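You operate a simulated robot arm through the tools that you are given. There is no shell and no other tool. Be economical: measure what you need, move in short steps, check, and stop when the job is done.

Carry out the task below with a simulated robot arm. There is one attempt and no reset: what you move stays moved.

TASK
Pump the ball up into the green band and shut the valve.
Fine: nozzle arm down for pumping and up again at the end.
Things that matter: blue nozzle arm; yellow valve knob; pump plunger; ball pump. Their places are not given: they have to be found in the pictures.

It is judged by the outcome, as a careful person would: the job done as asked, and still so three seconds after it is handed in. It fails if anything else is knocked over, pushed out of place, dropped, spilled or broken.

THE ROBOT
A 6-joint arm with a two-finger parallel gripper, fixed in place. Base frame: the origin is at the foot of the arm, x ahead of it, y to its left, z up. Lengths are in m, angles in rad, forces in N, time in s.
Its first joint turns from -1.152 to 1.152 rad. Payload 2.7 kg.
Tool frame: the origin (TCP) lies between the finger pads and is the grasp point; the fingertips stand 0.023 m ahead of it; z points along the fingers, y is the line along which they close. The gripper opens to 0.094 m. The fingers are 0.038 m wide and 0.01 m thick; the gripper's body (0.054 by 0.096 m) begins 0.039 m behind the TCP.
Orientation is that of the tool frame in the base frame, as a unit quaternion [x, y, z, w]. With the fingers straight down and closing along the base's y, the tool's x points along the base's -x, its y along +y and its z along -z.

THE INTERFACE
- The arm moves only by the tool drive_tool. Its argument "rows" is a list that holds one entry, the list of rows, each a list of 7 numbers: the shift along the base's x, y, z in m, then the turn, a rotation vector about the base's x, y, z in rad, then the gripper command, from -1 (shut) to 1 (fully open), values between in proportion. In form: [[[x, y, z, ax, ay, az, gripper], ...]]. A call has 1 to 12 rows; each row shifts and turns the commanded pose from where the row before left it. A row lasts 0.2 s, in which the tool goes at most 0.05 m and 0.15 rad; a call with a longer step from one row to the next is refused whole, and so is a gripper value outside its range. A pose out of reach is approached as far as the arm can. The call stops where the force on the tool passes 70 N (or 10 N more than at its start, if that is more) or the arm is blocked; 0.2 s more then pass. The fingers move at their own pace (about 0.045 m/s each) and stop on an object; they squeeze with about 40 N. The grip force told is the motor's: it shows also when the fingers shut on nothing. Time passes only in rows, and 0.2 s behind the last, so rows that do not move let the fingers close. It gives the time, the measured TCP pose, the force on the tool (base axes), the opening and the grip force at its end, in the units of the frame above (readings bear some noise), and new pictures: "pictures" is both (left out), scene, wrist or none.
- Cameras (640 x 400 px; columns grow to the right, rows downward): "scene" is fixed at [0.0794, -0.4305, 1.4087]; the picture's right is [0.75, -0.66, 0.00], its down [-0.36, -0.40, -0.84] and it looks along [0.56, 0.63, -0.54] (base axes); focal length 342 px, centre (320, 200). "wrist" rides on the gripper at [-0.039, 0, -0.044] in the tool frame; the picture's right is [0.00, -1.00, 0.00], its down [0.97, 0.00, -0.24] and it looks along [0.24, 0.00, 0.97] (tool axes); focal length 218 px, centre (320, 200).
- locate(camera, pixels): there is no depth. For up to 12 entries [column, row, z] of the newest picture of that camera ("zoom" is the newest enlarged one), the place [x, y] in the base frame at which the ray of that pixel passes the height z, good to about 0.003 m. No time passes.
- inspect(camera, box): a new picture of the part [left, top, right, bottom] of that camera's present view, enlarged. No time passes.
- close_job(): hands the job in; it is judged then, once.

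Work in short steps. Measure before you move; look again where a grasp or a placing could have gone wrong, and mend it. You have 80 turns and 120 pictures in all, the two below and enlarged ones among them. Open the gripper and draw the arm clear of the work before you hand the job in, unless the task says otherwise; then end with one line.

The tools are called after ">>>" as name(argument=value, ...) on one line, values as JSON. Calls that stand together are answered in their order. drive_tool: Moves the arm, as the interface text tells. Its arguments: {"type":"object","properties":{"rows":{"type":"array","items":{"type":"array","items":{"type":"array","items":{"type":"number"}}}},"pictures":{"type":"string","enum":["both","scene","wrist","none"]}},"required":["rows"]} The other tools are called the same way: locate (camera, pixels) gives the place at which the rays of pixels pass given heights; inspect (camera, box) takes an enlarged picture of a part of a camera's view; close_job () hands the job in.

At the start:

```text
clock: 0.0
tool_pos: [0.3173, -0.1819, 1.2251]
tcp_rot: [0.0, 1.0, 0.0, 0.0]
wrist_force: [0.8, 0.6, -0.3]
width: 0.0941
gripper_force: 0.1
```

scene: 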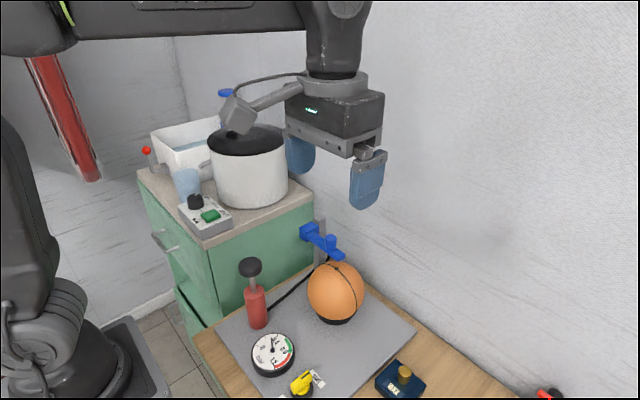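
wrist: 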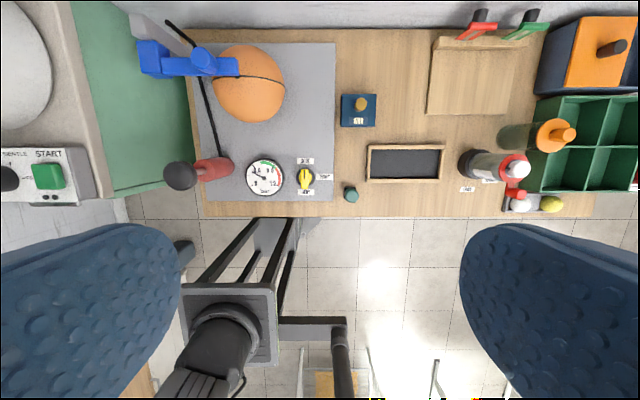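

I start by looking at the pump board closely in both views.

>>> inspect(camera="scene", box=[190, 200, 430, 400])

>>> inspect(camera="wrist", box=[120, 20, 360, 220])

```text
2.00 times, centred on (310, 300) of scene
```

zoom: 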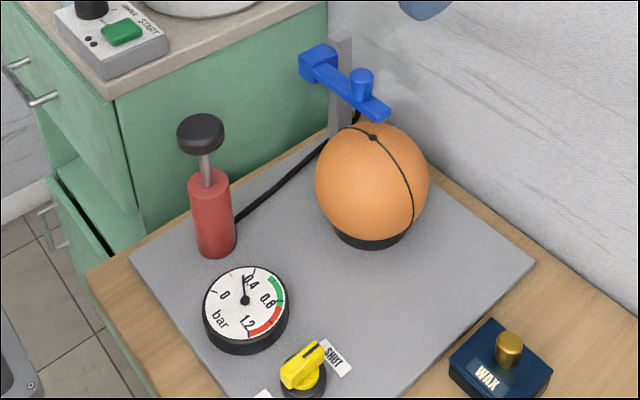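

```text
2.00 times, centred on (240, 120) of wrist
```

zoom: 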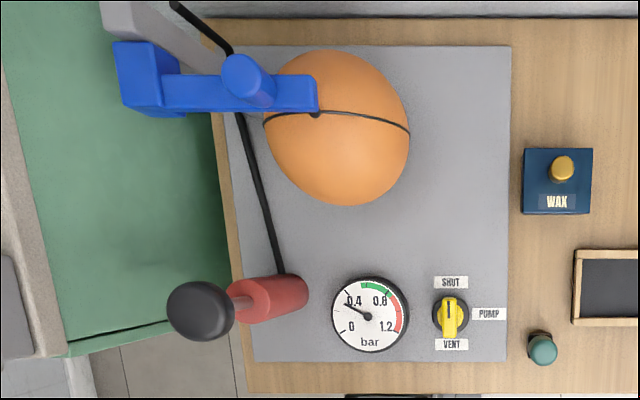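

Valve positions are SHUT (ahead), PUMP (right) and VENT (toward the robot), and the gauge reads about 0.35. I triangulate the parts from both cameras.

>>> locate(camera="wrist", pixels=[[180, 176, 0.95], [180, 176, 1.0], [305, 178, 0.82], [305, 178, 0.84], [203, 61, 1.0], [203, 61, 1.05], [238, 66, 1.0], [238, 66, 0.95], [236, 78, 0.95], [150, 58, 1.0], [215, 170, 0.85], [264, 177, 0.82]])

>>> locate(camera="scene", pixels=[[250, 266, 0.95], [250, 266, 1.0], [302, 382, 0.82], [302, 382, 0.84], [331, 240, 1.0], [331, 240, 1.05], [340, 256, 1.0], [340, 256, 0.95], [336, 268, 0.95], [308, 231, 1.0], [258, 322, 0.8], [272, 354, 0.82]])

```text
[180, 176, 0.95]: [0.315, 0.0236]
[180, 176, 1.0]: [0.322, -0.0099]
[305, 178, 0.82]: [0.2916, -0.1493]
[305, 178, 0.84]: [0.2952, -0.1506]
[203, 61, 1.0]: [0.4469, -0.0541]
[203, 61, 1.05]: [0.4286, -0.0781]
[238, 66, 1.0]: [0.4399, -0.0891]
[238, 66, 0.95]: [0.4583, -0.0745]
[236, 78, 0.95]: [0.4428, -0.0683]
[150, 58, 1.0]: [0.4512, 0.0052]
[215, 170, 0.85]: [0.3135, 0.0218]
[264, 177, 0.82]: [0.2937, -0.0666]
```

```text
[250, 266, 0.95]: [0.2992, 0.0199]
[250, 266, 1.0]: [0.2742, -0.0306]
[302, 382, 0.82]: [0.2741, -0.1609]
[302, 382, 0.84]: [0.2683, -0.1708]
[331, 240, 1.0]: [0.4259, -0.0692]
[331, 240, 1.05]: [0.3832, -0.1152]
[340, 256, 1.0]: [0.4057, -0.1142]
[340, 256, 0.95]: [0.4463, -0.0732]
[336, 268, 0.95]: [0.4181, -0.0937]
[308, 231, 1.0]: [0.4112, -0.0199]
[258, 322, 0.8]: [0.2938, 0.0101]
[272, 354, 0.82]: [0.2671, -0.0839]
```

>>> drive_tool(rows=[[[0.01, 0.03, -0.03, 0, 0, 0, 1], [0.01, 0.03, -0.03, 0, 0, 0, 1], [0.01, 0.03, -0.03, 0, 0, 0, 1]]])

```text
clock: 0.8
tool_pos: [0.3473, -0.0902, 1.1365]
tcp_rot: [0.0, 1.0, 0.0, 0.0]
wrist_force: [-0.3, -0.3, 0.4]
width: 0.0942
gripper_force: 0.0
```

scene: 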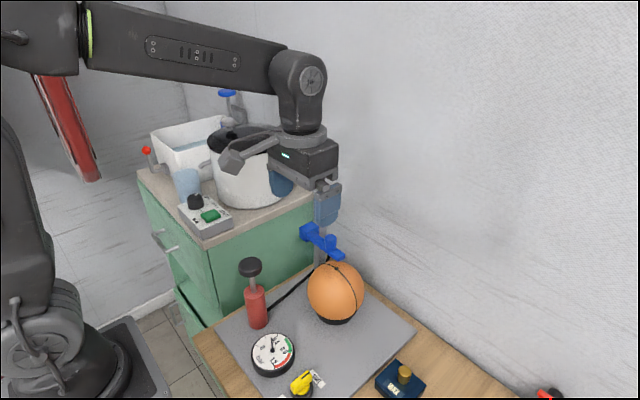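
wrist: 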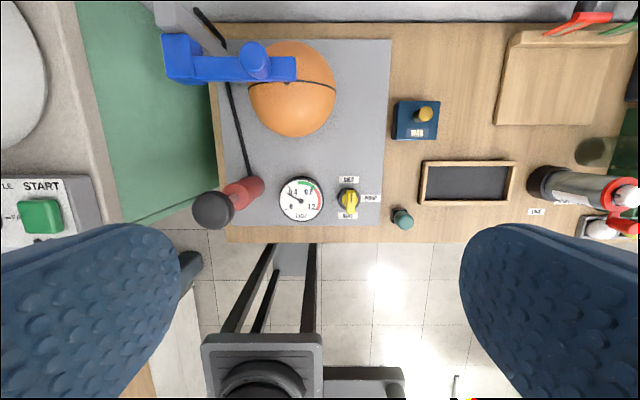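

>>> inspect(camera="wrist", box=[150, 10, 310, 110])

>>> inspect(camera="scene", box=[270, 200, 398, 280])

>>> inspect(camera="wrist", box=[265, 150, 393, 230])

>>> inspect(camera="scene", box=[230, 320, 358, 400])

>>> locate(camera="wrist", pixels=[[212, 210, 0.95], [212, 210, 0.93], [349, 200, 0.82], [349, 200, 0.8], [254, 54, 1.0], [254, 54, 0.95], [295, 67, 1.0], [295, 67, 0.95], [286, 83, 0.95], [286, 83, 0.9], [182, 60, 1.0], [300, 200, 0.82]])

```text
4.00 times, centred on (230, 60) of wrist
```

zoom: 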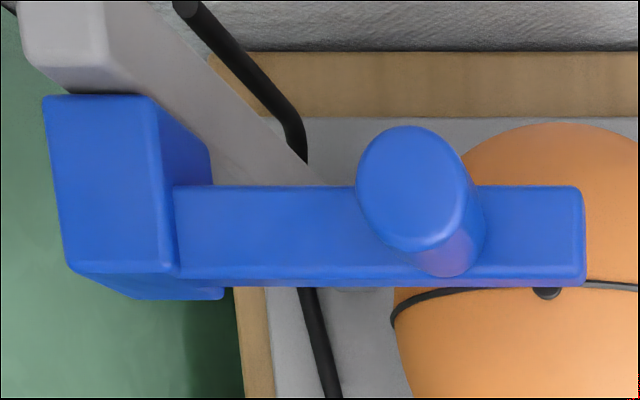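

```text
5.00 times, centred on (334, 240) of scene
```

zoom: 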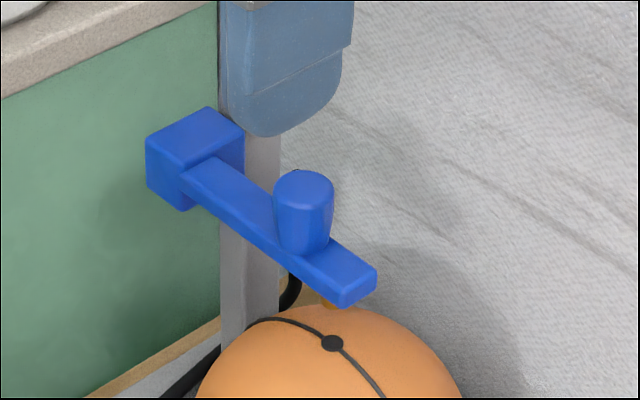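

```text
5.00 times, centred on (329, 190) of wrist
```

zoom: 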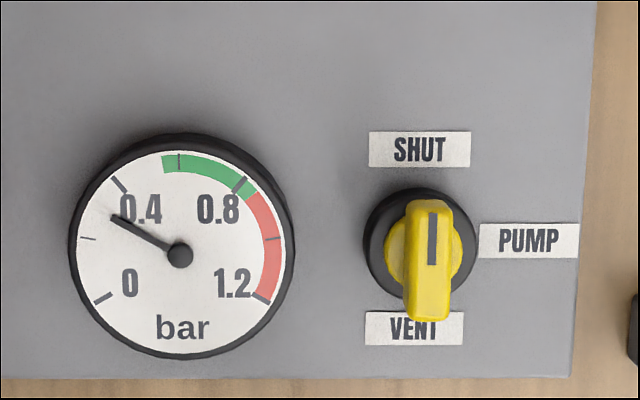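

```text
5.00 times, centred on (294, 360) of scene
```

zoom: 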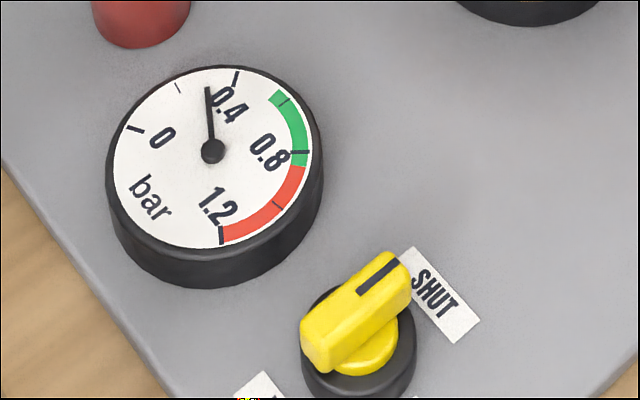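

```text
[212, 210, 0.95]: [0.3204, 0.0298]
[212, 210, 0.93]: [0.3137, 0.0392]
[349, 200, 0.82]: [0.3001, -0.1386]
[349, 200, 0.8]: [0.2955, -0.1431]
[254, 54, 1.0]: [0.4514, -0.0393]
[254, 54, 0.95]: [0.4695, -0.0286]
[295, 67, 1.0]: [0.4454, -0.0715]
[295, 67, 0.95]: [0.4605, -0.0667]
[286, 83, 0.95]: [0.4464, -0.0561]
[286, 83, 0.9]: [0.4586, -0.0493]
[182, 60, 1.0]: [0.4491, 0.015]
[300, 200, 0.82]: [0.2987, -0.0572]
```

The nozzle arm is a lever with an upright peg near (0.468, -0.027, top about 0.95), hinged about x. I turn the gripper so it closes along x and hover above the peg.

>>> drive_tool(rows=[[[0.011, 0.0057, -0.0085, 0, 0, -0.1428, 1], [0.011, 0.0057, -0.0085, 0, 0, -0.1428, 1], [0.011, 0.0057, -0.0085, 0, 0, -0.1428, 1], [0.011, 0.0057, -0.0085, 0, 0, -0.1428, 1], [0.011, 0.0057, -0.0085, 0, 0, -0.1428, 1], [0.011, 0.0057, -0.0085, 0, 0, -0.1428, 1], [0.011, 0.0057, -0.0085, 0, 0, -0.1428, 1], [0.011, 0.0057, -0.0085, 0, 0, -0.1428, 1], [0.011, 0.0057, -0.0085, 0, 0, -0.1428, 1], [0.011, 0.0057, -0.0085, 0, 0, -0.1428, 1], [0.011, 0.0057, -0.0085, 0, 0, -0.1428, 1], [0, 0, 0, 0, 0, 0, 1]]])

```text
clock: 3.4
tool_pos: [0.4689, -0.0293, 1.0416]
tcp_rot: [0.708, 0.706, 0.0, 0.0]
wrist_force: [-0.4, -0.3, 0.7]
width: 0.0941
gripper_force: 0.1
```

scene: 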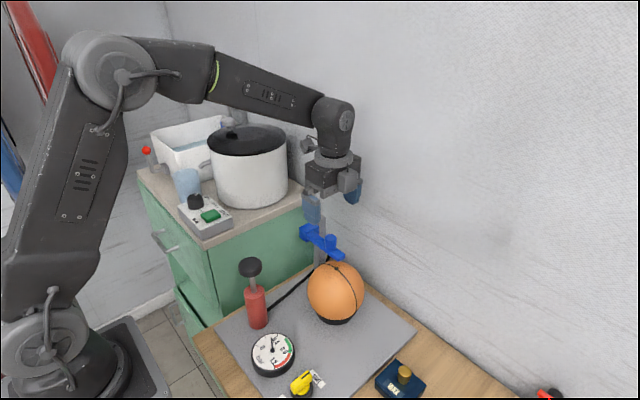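
wrist: 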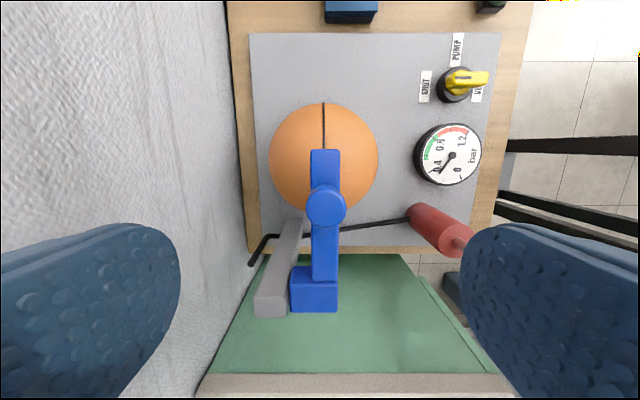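

>>> locate(camera="wrist", pixels=[[326, 206, 0.95], [326, 206, 0.97], [235, 150, 0.786], [325, 152, 0.93], [315, 310, 0.95], [270, 305, 0.98], [457, 86, 0.82], [450, 155, 0.82], [325, 105, 0.9]])

>>> inspect(camera="scene", box=[270, 160, 398, 280])

```text
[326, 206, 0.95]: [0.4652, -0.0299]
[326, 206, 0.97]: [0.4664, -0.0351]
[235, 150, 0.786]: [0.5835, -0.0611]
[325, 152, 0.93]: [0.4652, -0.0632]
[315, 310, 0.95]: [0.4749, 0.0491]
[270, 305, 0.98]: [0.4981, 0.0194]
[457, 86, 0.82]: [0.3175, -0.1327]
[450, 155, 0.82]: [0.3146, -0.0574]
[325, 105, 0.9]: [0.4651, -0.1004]
```

```text
3.33 times, centred on (334, 220) of scene
```

zoom: 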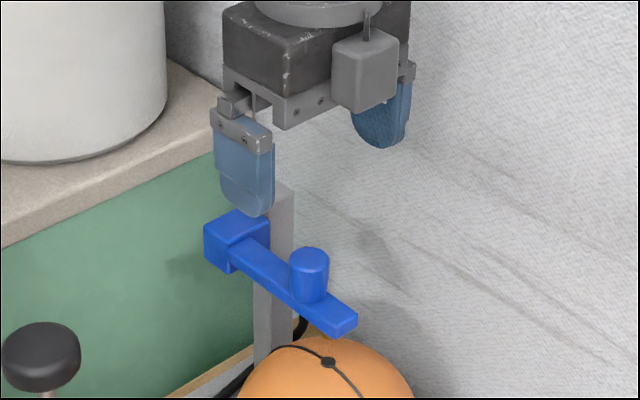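

>>> locate(camera="scene", pixels=[[321, 217, 0.95], [321, 217, 1.0], [331, 236, 0.93], [331, 236, 0.95], [331, 236, 0.97], [309, 229, 0.95]])

>>> locate(camera="wrist", pixels=[[270, 304, 0.95], [270, 304, 1.0], [285, 294, 0.95], [285, 294, 0.97], [326, 206, 0.93], [315, 289, 0.95]])

```text
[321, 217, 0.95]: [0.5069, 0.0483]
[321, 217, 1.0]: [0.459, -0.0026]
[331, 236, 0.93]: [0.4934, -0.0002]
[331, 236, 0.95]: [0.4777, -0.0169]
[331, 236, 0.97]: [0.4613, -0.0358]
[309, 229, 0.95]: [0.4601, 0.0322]
```

```text
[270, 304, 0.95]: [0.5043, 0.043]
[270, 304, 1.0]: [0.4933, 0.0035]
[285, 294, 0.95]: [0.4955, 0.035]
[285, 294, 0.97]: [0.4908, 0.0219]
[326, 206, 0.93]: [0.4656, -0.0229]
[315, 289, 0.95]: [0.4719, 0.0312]
```

Both views agree on the peg top at about (0.465, -0.033, 0.963). I descend over it and close.

>>> drive_tool(rows=[[[-0.003, -0.004, -0.03, 0, 0, 0, 1], [0, 0, -0.03, 0, 0, 0, 1], [0, 0, -0.03, 0, 0, 0, 1], [0, 0, 0, 0, 0, 0, 0.2], [0, 0, 0, 0, 0, 0, -0.2]]])

```text
clock: 4.6
tool_pos: [0.4654, -0.0341, 0.9508]
tcp_rot: [0.707, 0.707, 0.0, -0.001]
wrist_force: [0.8, 0.8, -0.3]
width: 0.0423
gripper_force: 0.0
```

scene: 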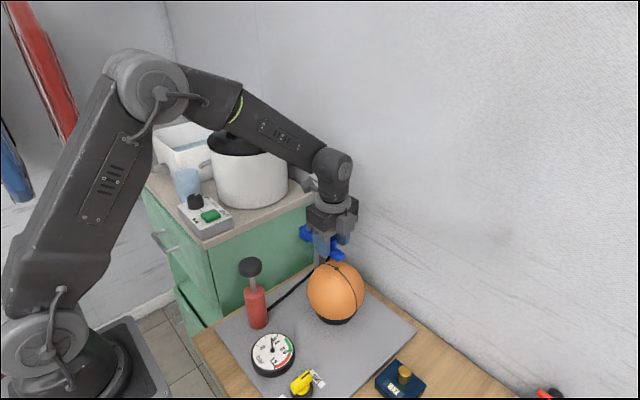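
wrist: 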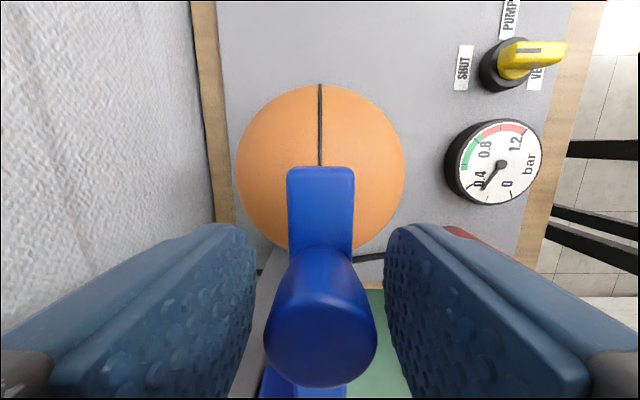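

Centred on the peg. I close on it, then press down gently.

>>> drive_tool(rows=[[[0, 0, 0, 0, 0, 0, -1], [0, 0, 0, 0, 0, 0, -1], [0, 0, -0.004, 0, 0, 0, -1], [0, 0, -0.004, 0, 0, 0, -1]]])

```text
clock: 5.6
tool_pos: [0.4648, -0.0338, 0.9427]
tcp_rot: [0.707, 0.707, 0.0, 0.0]
wrist_force: [-1.8, -2.9, 0.3]
width: 0.0252
gripper_force: 45.1
```

scene: 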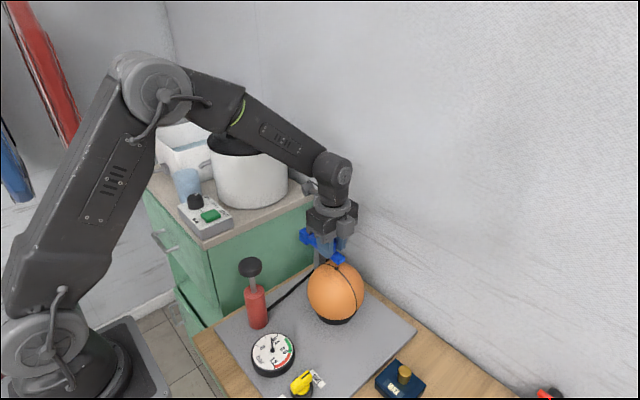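
wrist: 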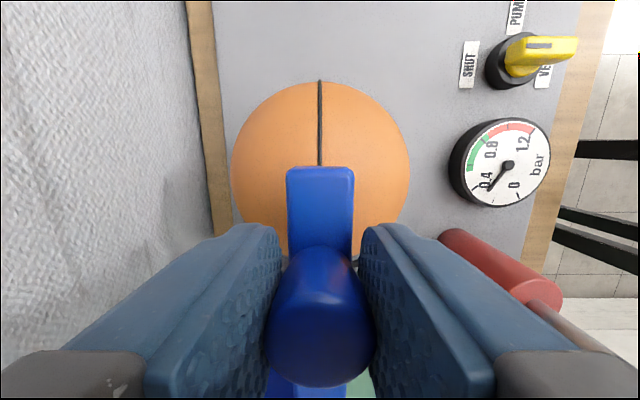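

>>> drive_tool(rows=[[[0, 0, -0.004, 0, 0, 0, -1], [0, 0, -0.004, 0, 0, 0, -1], [0, 0, -0.004, 0, 0, 0, -1], [0, 0, 0, 0, 0, 0, -1]]])

>>> inspect(camera="scene", box=[270, 200, 398, 280])

```text
clock: 6.6
tool_pos: [0.4643, -0.0322, 0.9316]
tcp_rot: [0.707, 0.707, 0.0, 0.0]
wrist_force: [-2.1, -6.4, -2.3]
width: 0.025
gripper_force: 45.0
```

scene: 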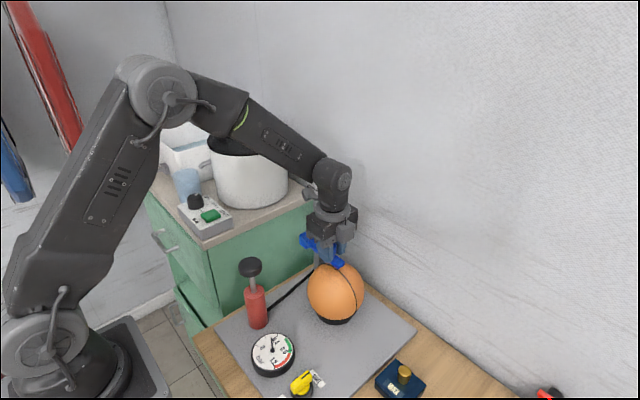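
wrist: 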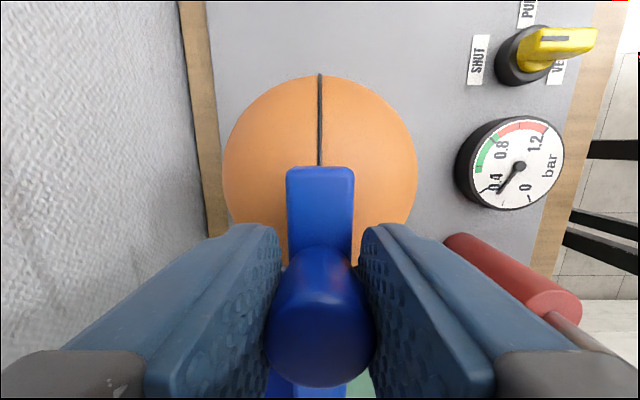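

```text
5.00 times, centred on (334, 240) of scene
```

zoom: 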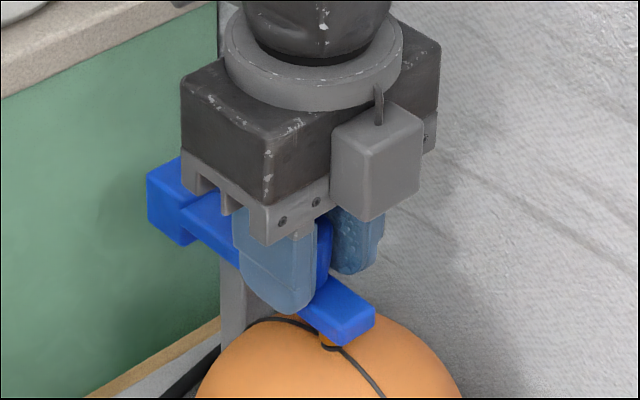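

The arm tilts down with the gripper; the nozzle is close to the ball. I continue, letting y follow the arc.

>>> drive_tool(rows=[[[0, -0.001, -0.003, 0, 0, 0, -1], [0, -0.001, -0.003, 0, 0, 0, -1], [0, 0, 0, 0, 0, 0, -1]]], pictures="none")

>>> inspect(camera="scene", box=[270, 200, 398, 280])

```text
clock: 7.4
tool_pos: [0.4646, -0.0352, 0.9264]
tcp_rot: [0.706, 0.708, 0.001, 0.001]
wrist_force: [-14.7, 10.7, 30.8]
width: 0.0251
gripper_force: 44.9
```

```text
5.00 times, centred on (334, 240) of scene
```

zoom: 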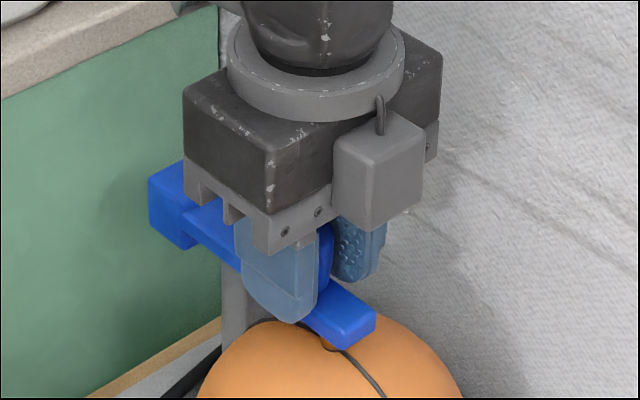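

An upward reaction of 31 N: the arm has reached its stop. I release, rise and look.

>>> drive_tool(rows=[[[0, 0, 0, 0, 0, 0, -0.2], [0, 0, 0, 0, 0, 0, 0], [0, 0, 0, 0, 0, 0, 0], [0, 0, 0.03, 0, 0, 0, 0], [0, 0, 0.04, 0, 0, 0, 0], [-0.02, -0.04, 0.01, 0, 0, 0, 0], [-0.04, -0.03, 0, 0, 0, 0, 0], [-0.03, -0.02, 0, 0, 0, 0, 0]]])

>>> inspect(camera="scene", box=[270, 200, 398, 280])

```text
clock: 9.2
tool_pos: [0.3751, -0.1258, 1.0058]
tcp_rot: [0.706, 0.708, 0.0, 0.0]
wrist_force: [-0.3, 0.1, -0.7]
width: 0.0473
gripper_force: 0.0
```

scene: 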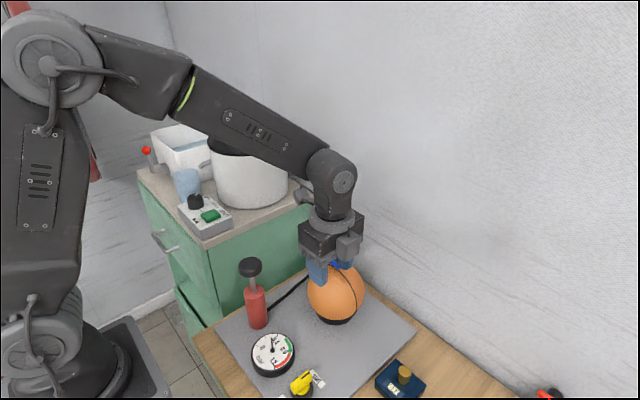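
wrist: 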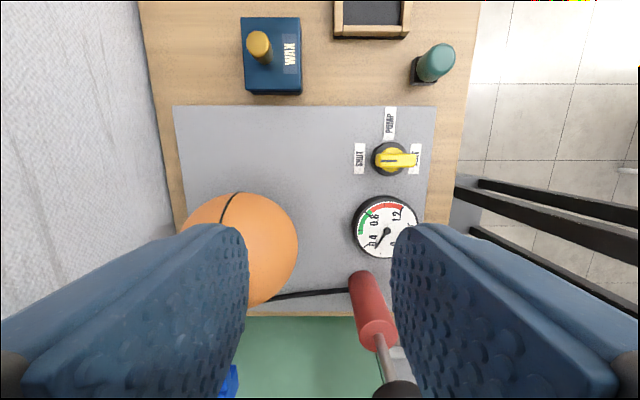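

```text
5.00 times, centred on (334, 240) of scene
```

zoom: 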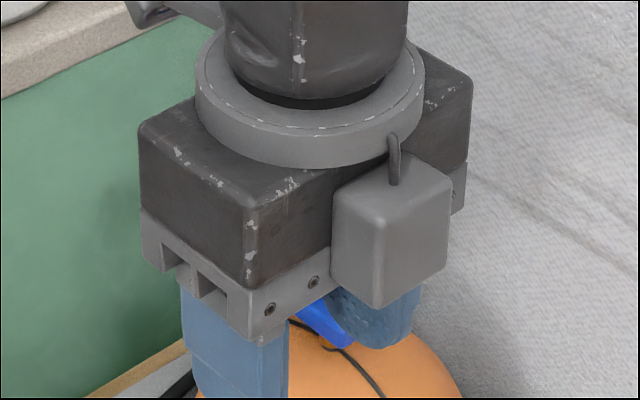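

Arm looks to be staying down; I'll check it once the view is clear. I turn back to closing along y and move towards the knob.

>>> locate(camera="wrist", pixels=[[389, 158, 0.8], [389, 158, 0.82], [395, 158, 0.83], [386, 228, 0.82]])

>>> drive_tool(rows=[[[-0.01, -0.01, 0, 0, 0, 0.1428, 0], [-0.01, -0.01, 0, 0, 0, 0.1428, 0], [-0.01, 0, 0, 0, 0, 0.1428, 0], [-0.01, 0, 0, 0, 0, 0.1428, 0], [-0.01, 0, 0, 0, 0, 0.1428, 0], [-0.01, 0, 0, 0, 0, 0.1428, 0], [-0.005, 0, 0, 0, 0, 0.1428, 0], [0, 0, 0, 0, 0, 0.1428, 0], [0, 0, 0, 0, 0, 0.1428, 0], [0, 0, 0, 0, 0, 0.1428, 0], [0, 0, 0, 0, 0, 0.1428, 0], [0, 0, 0, 0, 0, 0, 0]]])

>>> inspect(camera="scene", box=[270, 200, 398, 280])

```text
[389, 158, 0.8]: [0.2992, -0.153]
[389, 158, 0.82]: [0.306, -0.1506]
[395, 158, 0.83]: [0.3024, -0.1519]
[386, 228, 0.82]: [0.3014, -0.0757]
```

```text
clock: 11.8
tool_pos: [0.3103, -0.1448, 1.0057]
tcp_rot: [-0.001, 1.0, 0.0, 0.0]
wrist_force: [0.4, 0.3, 0.3]
width: 0.047
gripper_force: 0.0
```

scene: 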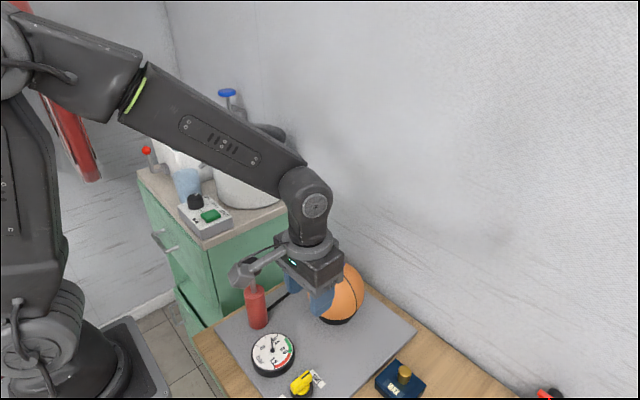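
wrist: 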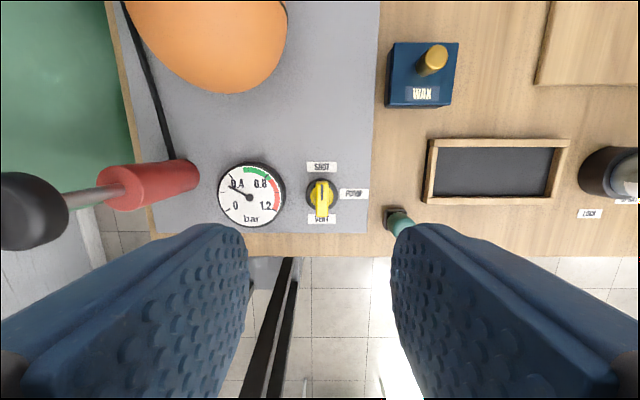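

```text
5.00 times, centred on (334, 240) of scene
```

zoom: 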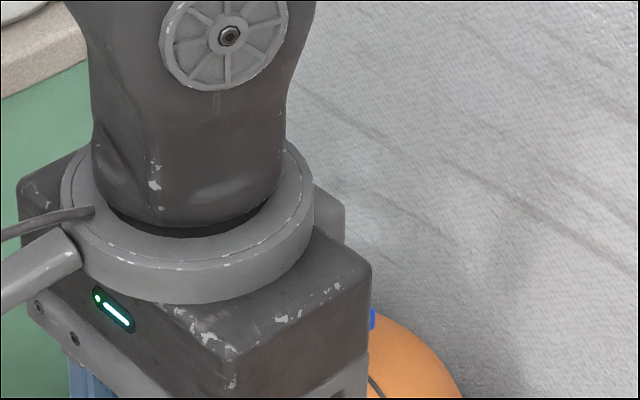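

>>> locate(camera="wrist", pixels=[[320, 196, 0.8], [320, 196, 0.82], [320, 196, 0.84], [353, 194, 0.79], [248, 196, 0.81]])

>>> inspect(camera="wrist", box=[200, 140, 392, 260])

>>> locate(camera="scene", pixels=[[302, 383, 0.8], [302, 383, 0.82], [272, 351, 0.8]])

```text
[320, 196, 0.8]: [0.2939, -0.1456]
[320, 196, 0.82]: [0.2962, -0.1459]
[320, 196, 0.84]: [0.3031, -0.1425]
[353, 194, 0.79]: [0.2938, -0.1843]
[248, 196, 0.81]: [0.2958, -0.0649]
```

```text
3.33 times, centred on (296, 200) of wrist
```

zoom: 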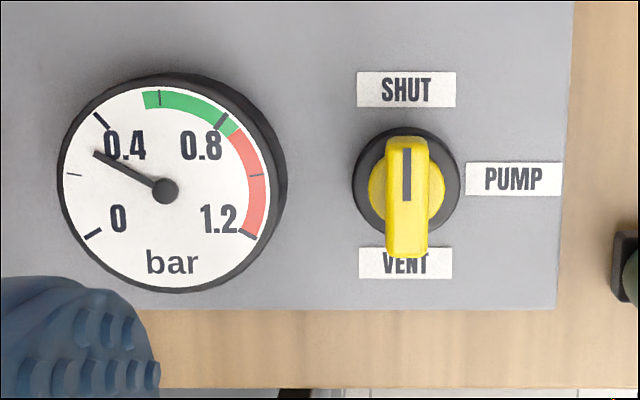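

```text
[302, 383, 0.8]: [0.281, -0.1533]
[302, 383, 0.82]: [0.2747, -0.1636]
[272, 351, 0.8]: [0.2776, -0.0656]
```

Knob axis is near (0.295, -0.147), blade along x, about 12 mm thick. I descend over it with the gripper half open and check.

>>> drive_tool(rows=[[[-0.005, -0.001, -0.04, 0, 0, 0, 0], [-0.005, -0.001, -0.04, 0, 0, 0, 0], [-0.005, 0, -0.04, 0, 0, 0, -0.1], [0, 0, -0.025, 0, 0, 0, -0.1], [0, 0, 0, 0, 0, 0, -0.1]]])

>>> inspect(camera="scene", box=[230, 310, 374, 400])

```text
clock: 13.0
tool_pos: [0.2957, -0.1472, 0.8587]
tcp_rot: [0.0, 1.0, -0.001, 0.0]
wrist_force: [0.0, 0.1, -0.1]
width: 0.0422
gripper_force: 0.1
```

scene: 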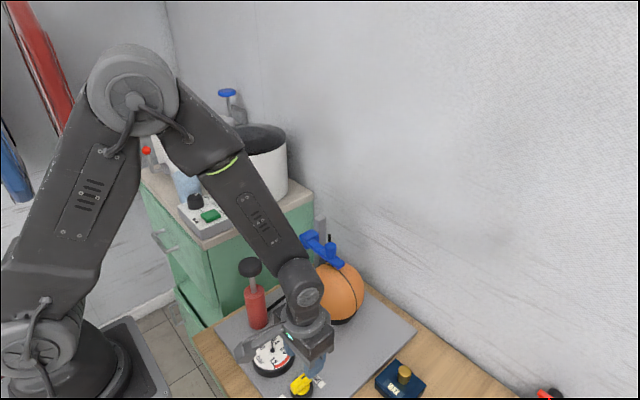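
wrist: 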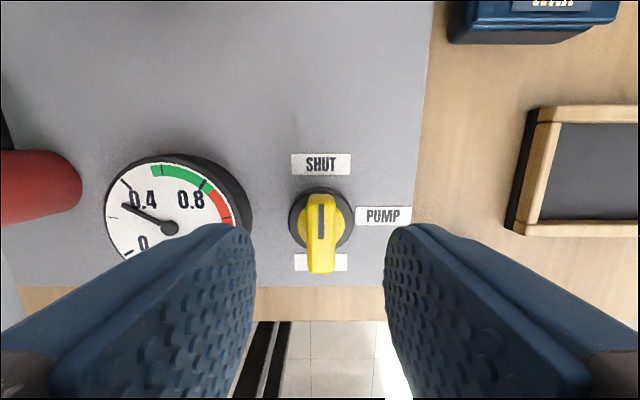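

```text
4.44 times, centred on (302, 355) of scene
```

zoom: 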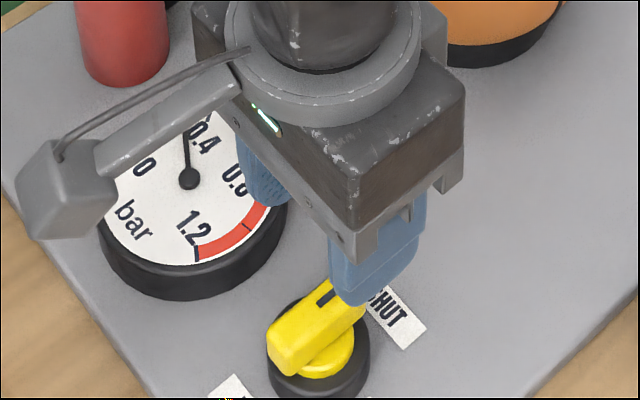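

>>> locate(camera="scene", pixels=[[312.5, 377.5, 0.836], [301.6, 384, 0.81], [301.6, 384, 0.83]])

>>> locate(camera="wrist", pixels=[[321, 218, 0.805], [321, 220, 0.815], [321, 237, 0.835], [321, 194, 0.835], [321, 272, 0.835], [321, 272, 0.825]])

>>> inspect(camera="scene", box=[270, 200, 398, 280])

```text
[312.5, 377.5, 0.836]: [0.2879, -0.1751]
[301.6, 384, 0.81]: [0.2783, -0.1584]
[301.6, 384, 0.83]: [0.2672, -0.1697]
```

```text
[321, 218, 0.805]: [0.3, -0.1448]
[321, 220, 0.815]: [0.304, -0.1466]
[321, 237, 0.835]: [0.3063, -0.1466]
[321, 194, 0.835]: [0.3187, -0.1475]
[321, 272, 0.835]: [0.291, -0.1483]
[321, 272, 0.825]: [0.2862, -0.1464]
```

```text
5.00 times, centred on (334, 240) of scene
```

zoom: 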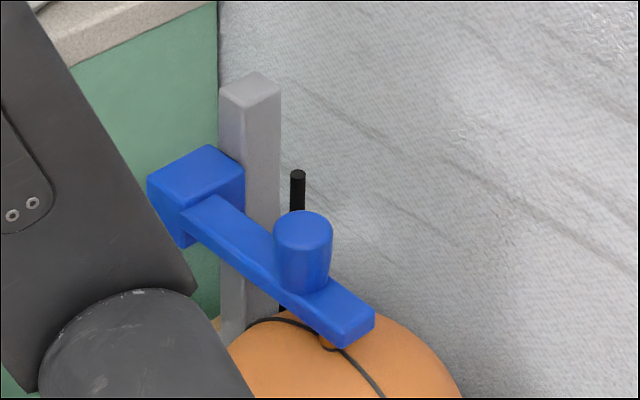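

The nozzle arm slid down on its post and stays seated on the ball. By the wrist view the knob is about 4 mm further ahead; I correct, lower a little and look.

>>> drive_tool(rows=[[[0.004, 0, 0, 0, 0, 0, -0.1], [0, 0, -0.012, 0, 0, 0, -0.1], [0, 0, 0, 0, 0, 0, -0.1]]], pictures="wrist")

>>> inspect(camera="scene", box=[230, 310, 374, 400])

```text
clock: 13.8
tool_pos: [0.2994, -0.1478, 0.8481]
tcp_rot: [-0.001, 1.0, 0.0, 0.0]
wrist_force: [0.2, -1.8, 0.1]
width: 0.0423
gripper_force: 0.0
```

wrist: 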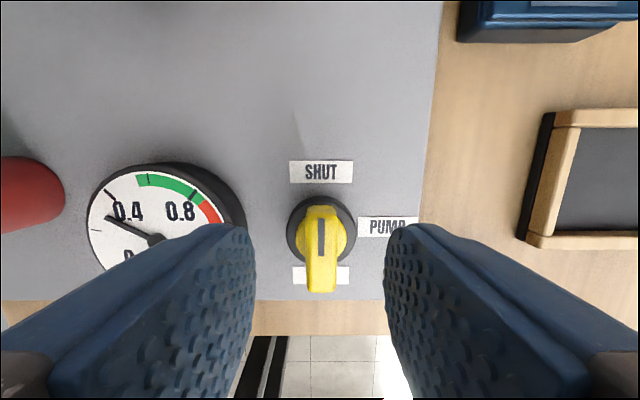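

```text
4.44 times, centred on (302, 355) of scene
```

zoom: 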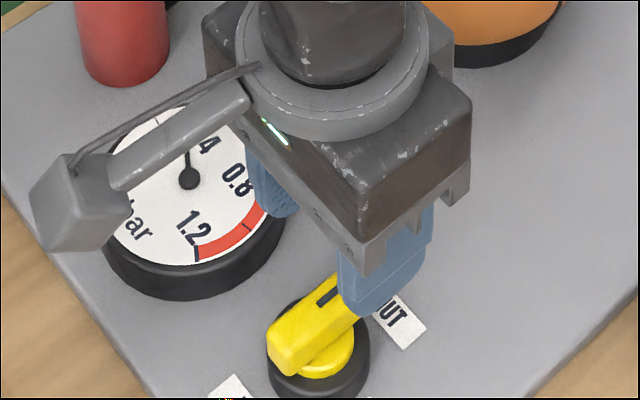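

>>> locate(camera="wrist", pixels=[[321, 172, 0.78], [321, 172, 0.79], [321, 172, 0.8], [442, 4, 0.79], [442, 4, 0.8]])

>>> locate(camera="scene", pixels=[[318, 379, 0.78], [318, 379, 0.79], [318, 379, 0.8]])

```text
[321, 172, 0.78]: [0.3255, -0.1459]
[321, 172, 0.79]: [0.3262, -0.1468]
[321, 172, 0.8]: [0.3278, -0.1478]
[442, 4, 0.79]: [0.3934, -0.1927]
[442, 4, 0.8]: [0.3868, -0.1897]
```

```text
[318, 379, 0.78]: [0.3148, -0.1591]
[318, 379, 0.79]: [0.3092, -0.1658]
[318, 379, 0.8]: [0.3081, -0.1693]
```

The scene camera shows a bias of about 15 mm here; the wrist labels put the axis at x≈0.301. I lower a bit more and close on the blade.

>>> drive_tool(rows=[[[0.002, 0, -0.006, 0, 0, 0, -0.1], [0, 0, -0.004, 0, 0, 0, -0.5], [0, 0, 0, 0, 0, 0, -0.6], [0, 0, 0, 0, 0, 0, -0.6]]])

>>> inspect(camera="scene", box=[230, 310, 374, 400])

```text
clock: 14.8
tool_pos: [0.3006, -0.147, 0.8387]
tcp_rot: [-0.001, 1.0, 0.0, -0.001]
wrist_force: [0.5, 0.5, -0.8]
width: 0.019
gripper_force: 0.1
```

scene: 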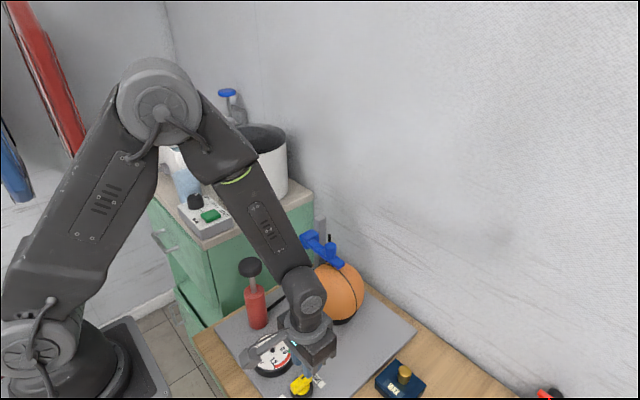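
wrist: 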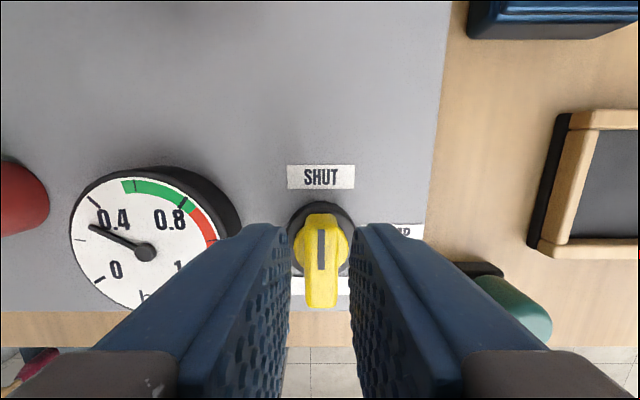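

```text
4.44 times, centred on (302, 355) of scene
```

zoom: 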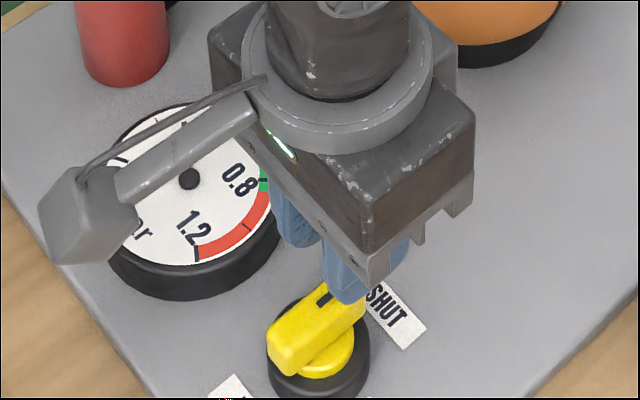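

The scene view shows the fingers are still above and ahead of the knob: the board sits lower than assumed, which puts the axis nearer x≈0.294. I reopen, shift back and lower in small steps.

>>> drive_tool(rows=[[[-0.006, 0, 0, 0, 0, 0, -0.3], [0, 0, -0.008, 0, 0, 0, -0.3], [0, 0, -0.006, 0, 0, 0, -0.3], [0, 0, 0, 0, 0, 0, -0.3]]])

>>> inspect(camera="scene", box=[230, 310, 374, 400])

```text
clock: 15.8
tool_pos: [0.2955, -0.1466, 0.8238]
tcp_rot: [-0.001, 1.0, -0.001, 0.0]
wrist_force: [0.1, -0.1, 0.1]
width: 0.0329
gripper_force: 0.0
```

scene: 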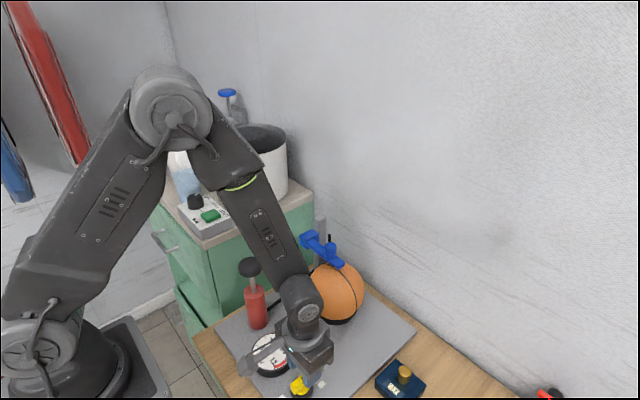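
wrist: 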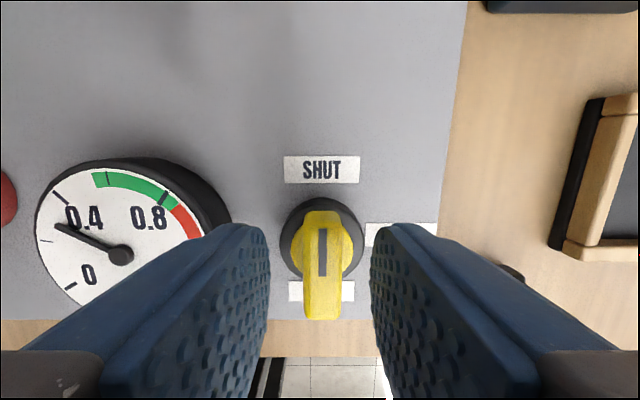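

```text
4.44 times, centred on (302, 355) of scene
```

zoom: 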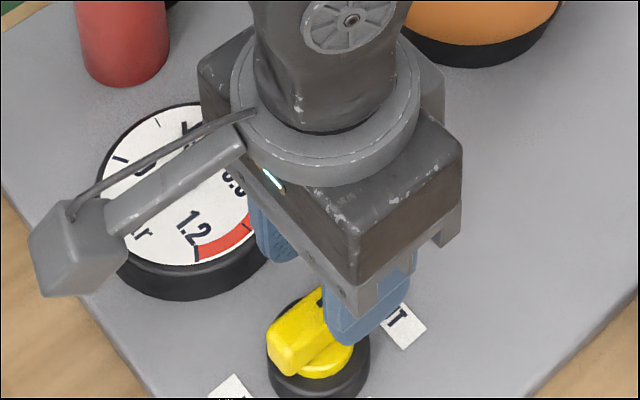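

Tips are now about level with the blade's top and centred. I lower 12 mm more.

>>> drive_tool(rows=[[[0, -0.001, -0.005, 0, 0, 0, -0.3], [0, 0, -0.005, 0, 0, 0, -0.3], [0, 0, -0.003, 0, 0, 0, -0.3], [0, 0, 0, 0, 0, 0, -0.3]]], pictures="wrist")

>>> inspect(camera="scene", box=[230, 310, 374, 400])

```text
clock: 16.8
tool_pos: [0.2958, -0.1486, 0.8127]
tcp_rot: [0.0, 1.0, 0.0, 0.001]
wrist_force: [0.0, 0.5, 0.1]
width: 0.0328
gripper_force: 0.2
```

wrist: 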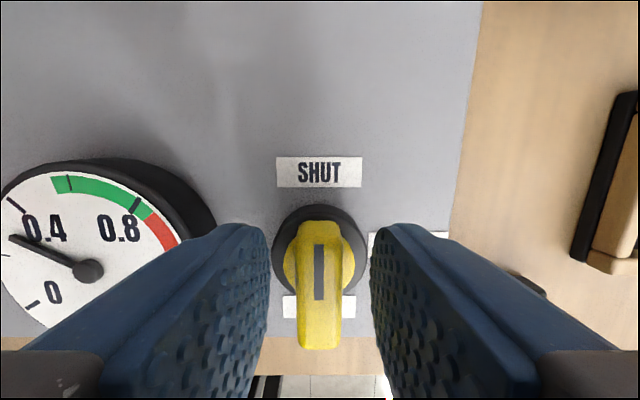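

```text
4.44 times, centred on (302, 355) of scene
```

zoom: 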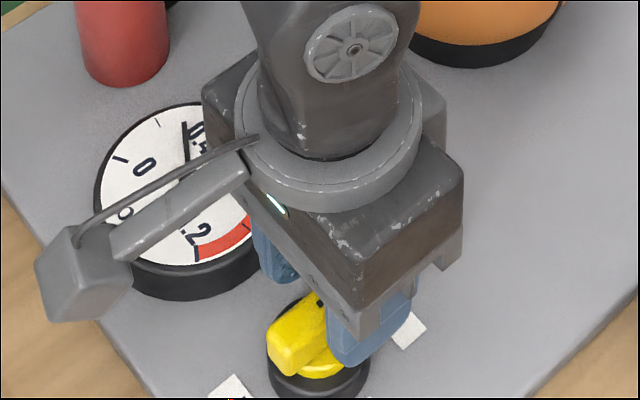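

The blade is now between the pads, tips about 10 mm below its top. I close.

>>> drive_tool(rows=[[[0, 0, 0, 0, 0, 0, -1], [0, 0, 0, 0, 0, 0, -1], [0, 0, 0, 0, 0, 0, -1]]], pictures="wrist")

```text
clock: 17.6
tool_pos: [0.2955, -0.1473, 0.8112]
tcp_rot: [0.0, 1.0, 0.0, 0.0]
wrist_force: [2.8, 5.7, -2.6]
width: 0.0161
gripper_force: 44.3
```

wrist: 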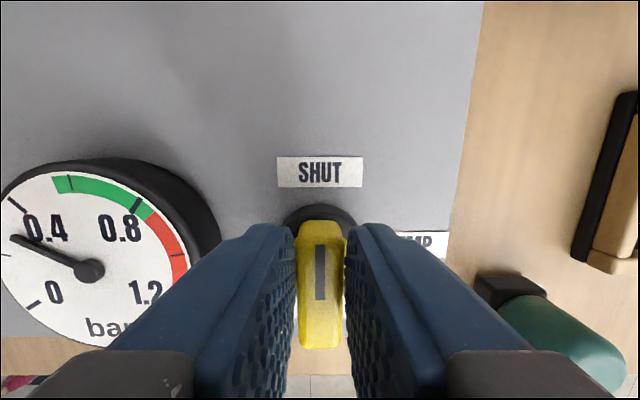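

Blade gripped (16 mm). I turn it clockwise towards PUMP, first part.

>>> drive_tool(rows=[[[0, 0.001, 0, 0, 0, -0.13, -1], [0, 0, 0, 0, 0, -0.13, -1], [0, 0, 0, 0, 0, -0.13, -1], [0, 0, 0, 0, 0, -0.13, -1], [0, 0, 0, 0, 0, -0.13, -1], [0, 0, 0, 0, 0, -0.13, -1]]], pictures="wrist")

```text
clock: 18.4
tool_pos: [0.2945, -0.1521, 0.811]
tcp_rot: [0.179, 0.984, -0.001, 0.002]
wrist_force: [-1.9, -17.3, -3.4]
width: 0.0157
gripper_force: 44.9
stopped in row 3: the force on the tool passed its limit (the readings are from after the stop); the commanded pose is now the measured one
```

wrist: 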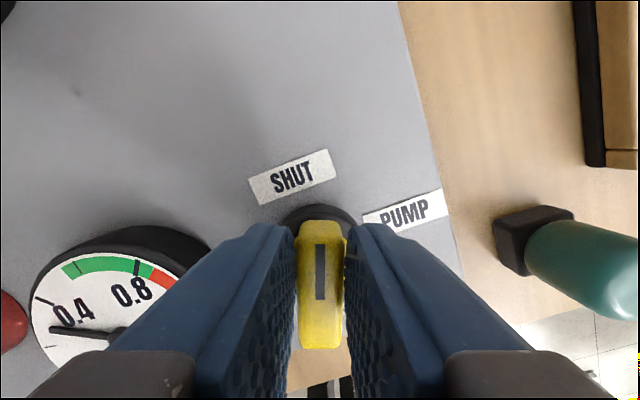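

The knob follows, but the tool was pulled sideways: the true axis lies about 13 mm nearer the robot (≈0.282, -0.147). I go on along that arc in small steps.

>>> drive_tool(rows=[[[-0.00065, -0.00144, 0, 0, 0, -0.12, -1], [-0.0008, -0.0014, 0, 0, 0, -0.12, -1], [-0.001, -0.0013, 0, 0, 0, -0.12, -1], [-0.0011, -0.0011, 0, 0, 0, -0.12, -1]]], pictures="wrist")

```text
clock: 19.4
tool_pos: [0.2913, -0.1553, 0.812]
tcp_rot: [0.41, 0.912, -0.001, 0.001]
wrist_force: [8.1, -2.9, -3.3]
width: 0.0159
gripper_force: 44.6
```

wrist: 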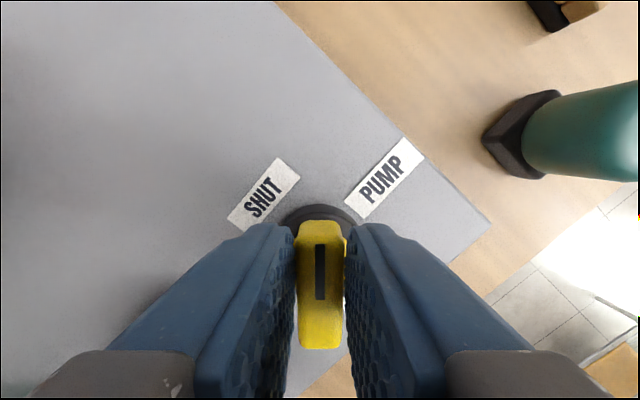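

>>> drive_tool(rows=[[[-0.00105, -0.0008, 0, 0, 0, -0.121, -1], [-0.00114, -0.0007, 0, 0, 0, -0.121, -1], [-0.0012, -0.0005, 0, 0, 0, -0.121, -1], [-0.0013, -0.0004, 0, 0, 0, -0.121, -1], [-0.0013, -0.0002, 0, 0, 0, -0.121, -1], [-0.0013, 0, 0, 0, 0, -0.121, -1], [0, 0, 0, 0, 0, 0, -1]]])

```text
clock: 21.0
tool_pos: [0.286, -0.1573, 0.8123]
tcp_rot: [0.706, 0.708, -0.002, 0.001]
wrist_force: [24.5, 16.1, -19.7]
width: 0.016
gripper_force: 45.4
```

scene: 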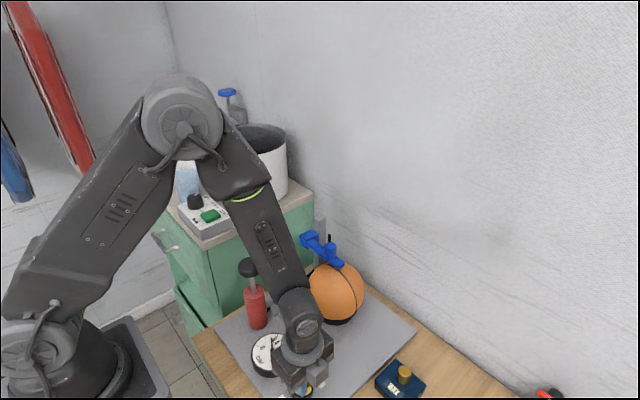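
wrist: 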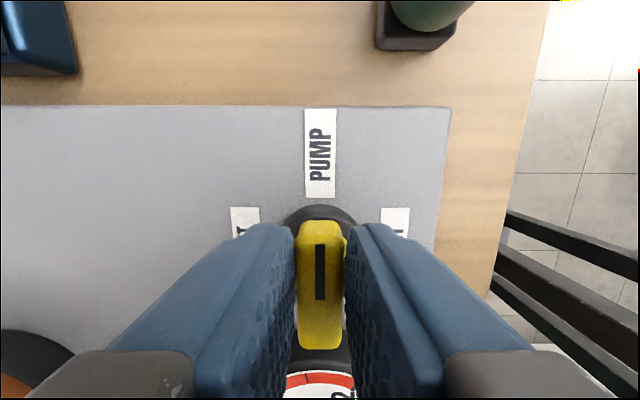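

The knob points at PUMP. I release, rise and move toward the pump handle, keeping this orientation.

>>> drive_tool(rows=[[[0, 0, 0, 0, 0, 0, -0.4], [0, 0, 0, 0, 0, 0, -0.3], [0, 0, 0.04, 0, 0, 0, -0.3], [0, 0, 0.05, 0, 0, 0, 0], [0, 0, 0.05, 0, 0, 0, 0.3], [0.01, 0.03, 0.04, 0, 0, 0, 0.6], [0.01, 0.04, 0.02, 0, 0, 0, 0.6], [0.007, 0.04, 0, 0, 0, 0, 0.6], [0, 0.04, 0, 0, 0, 0, 0.6], [0, 0, 0, 0, 0, 0, 0.6]]])

```text
refused: row 6 steps farther than a row can; nothing moved
```

>>> drive_tool(rows=[[[0, 0, 0, 0, 0, 0, -0.4], [0, 0, 0, 0, 0, 0, -0.3], [0, 0, 0.04, 0, 0, 0, -0.3], [0, 0, 0.05, 0, 0, 0, 0], [0, 0, 0.05, 0, 0, 0, 0.3], [0.01, 0.03, 0.035, 0, 0, 0, 0.6], [0.01, 0.04, 0.02, 0, 0, 0, 0.6], [0.007, 0.04, 0, 0, 0, 0, 0.6], [0, 0.04, 0, 0, 0, 0, 0.6], [0, 0, 0, 0, 0, 0, 0.6]]])

>>> inspect(camera="scene", box=[230, 320, 358, 400])

```text
clock: 23.2
tool_pos: [0.312, -0.0076, 1.0049]
tcp_rot: [0.705, 0.709, -0.002, 0.001]
wrist_force: [0.3, 0.8, -0.3]
width: 0.0754
gripper_force: 0.1
```

scene: 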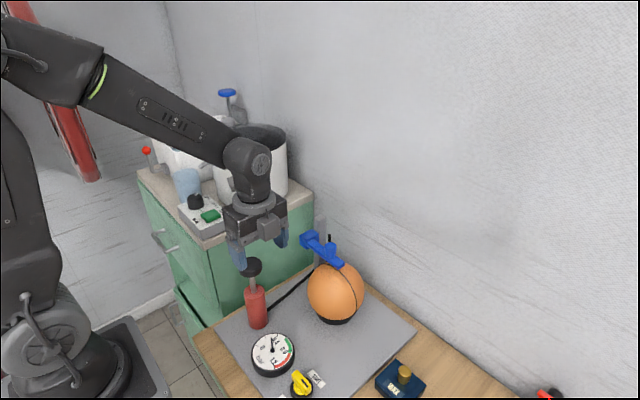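
wrist: 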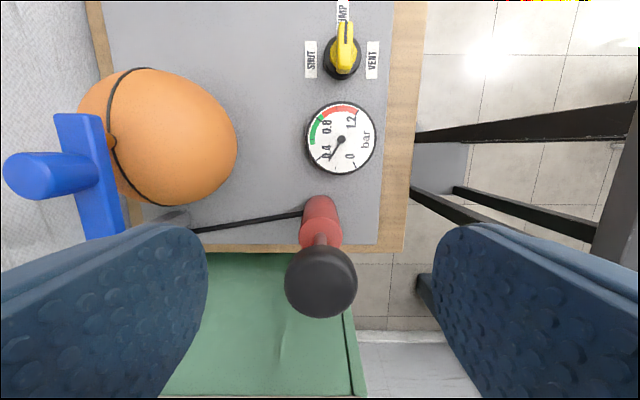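

```text
5.00 times, centred on (294, 360) of scene
```

zoom: 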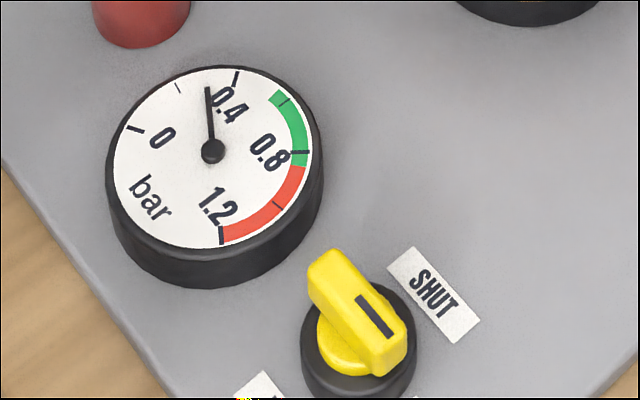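

Valve is on PUMP. The handle top shows at wrist (321,281) and scene (251,266); I locate it.

>>> locate(camera="wrist", pixels=[[321, 281, 0.93], [321, 281, 0.91], [321, 281, 0.89], [342, 65, 0.79]])

>>> locate(camera="scene", pixels=[[251, 264, 0.93], [251, 264, 0.91], [251, 264, 0.89]])

```text
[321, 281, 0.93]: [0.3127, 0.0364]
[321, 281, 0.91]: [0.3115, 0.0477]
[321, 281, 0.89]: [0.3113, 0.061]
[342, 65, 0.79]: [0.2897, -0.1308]
```

```text
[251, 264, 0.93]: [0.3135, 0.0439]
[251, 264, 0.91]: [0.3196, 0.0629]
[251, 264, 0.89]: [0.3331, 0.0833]
```

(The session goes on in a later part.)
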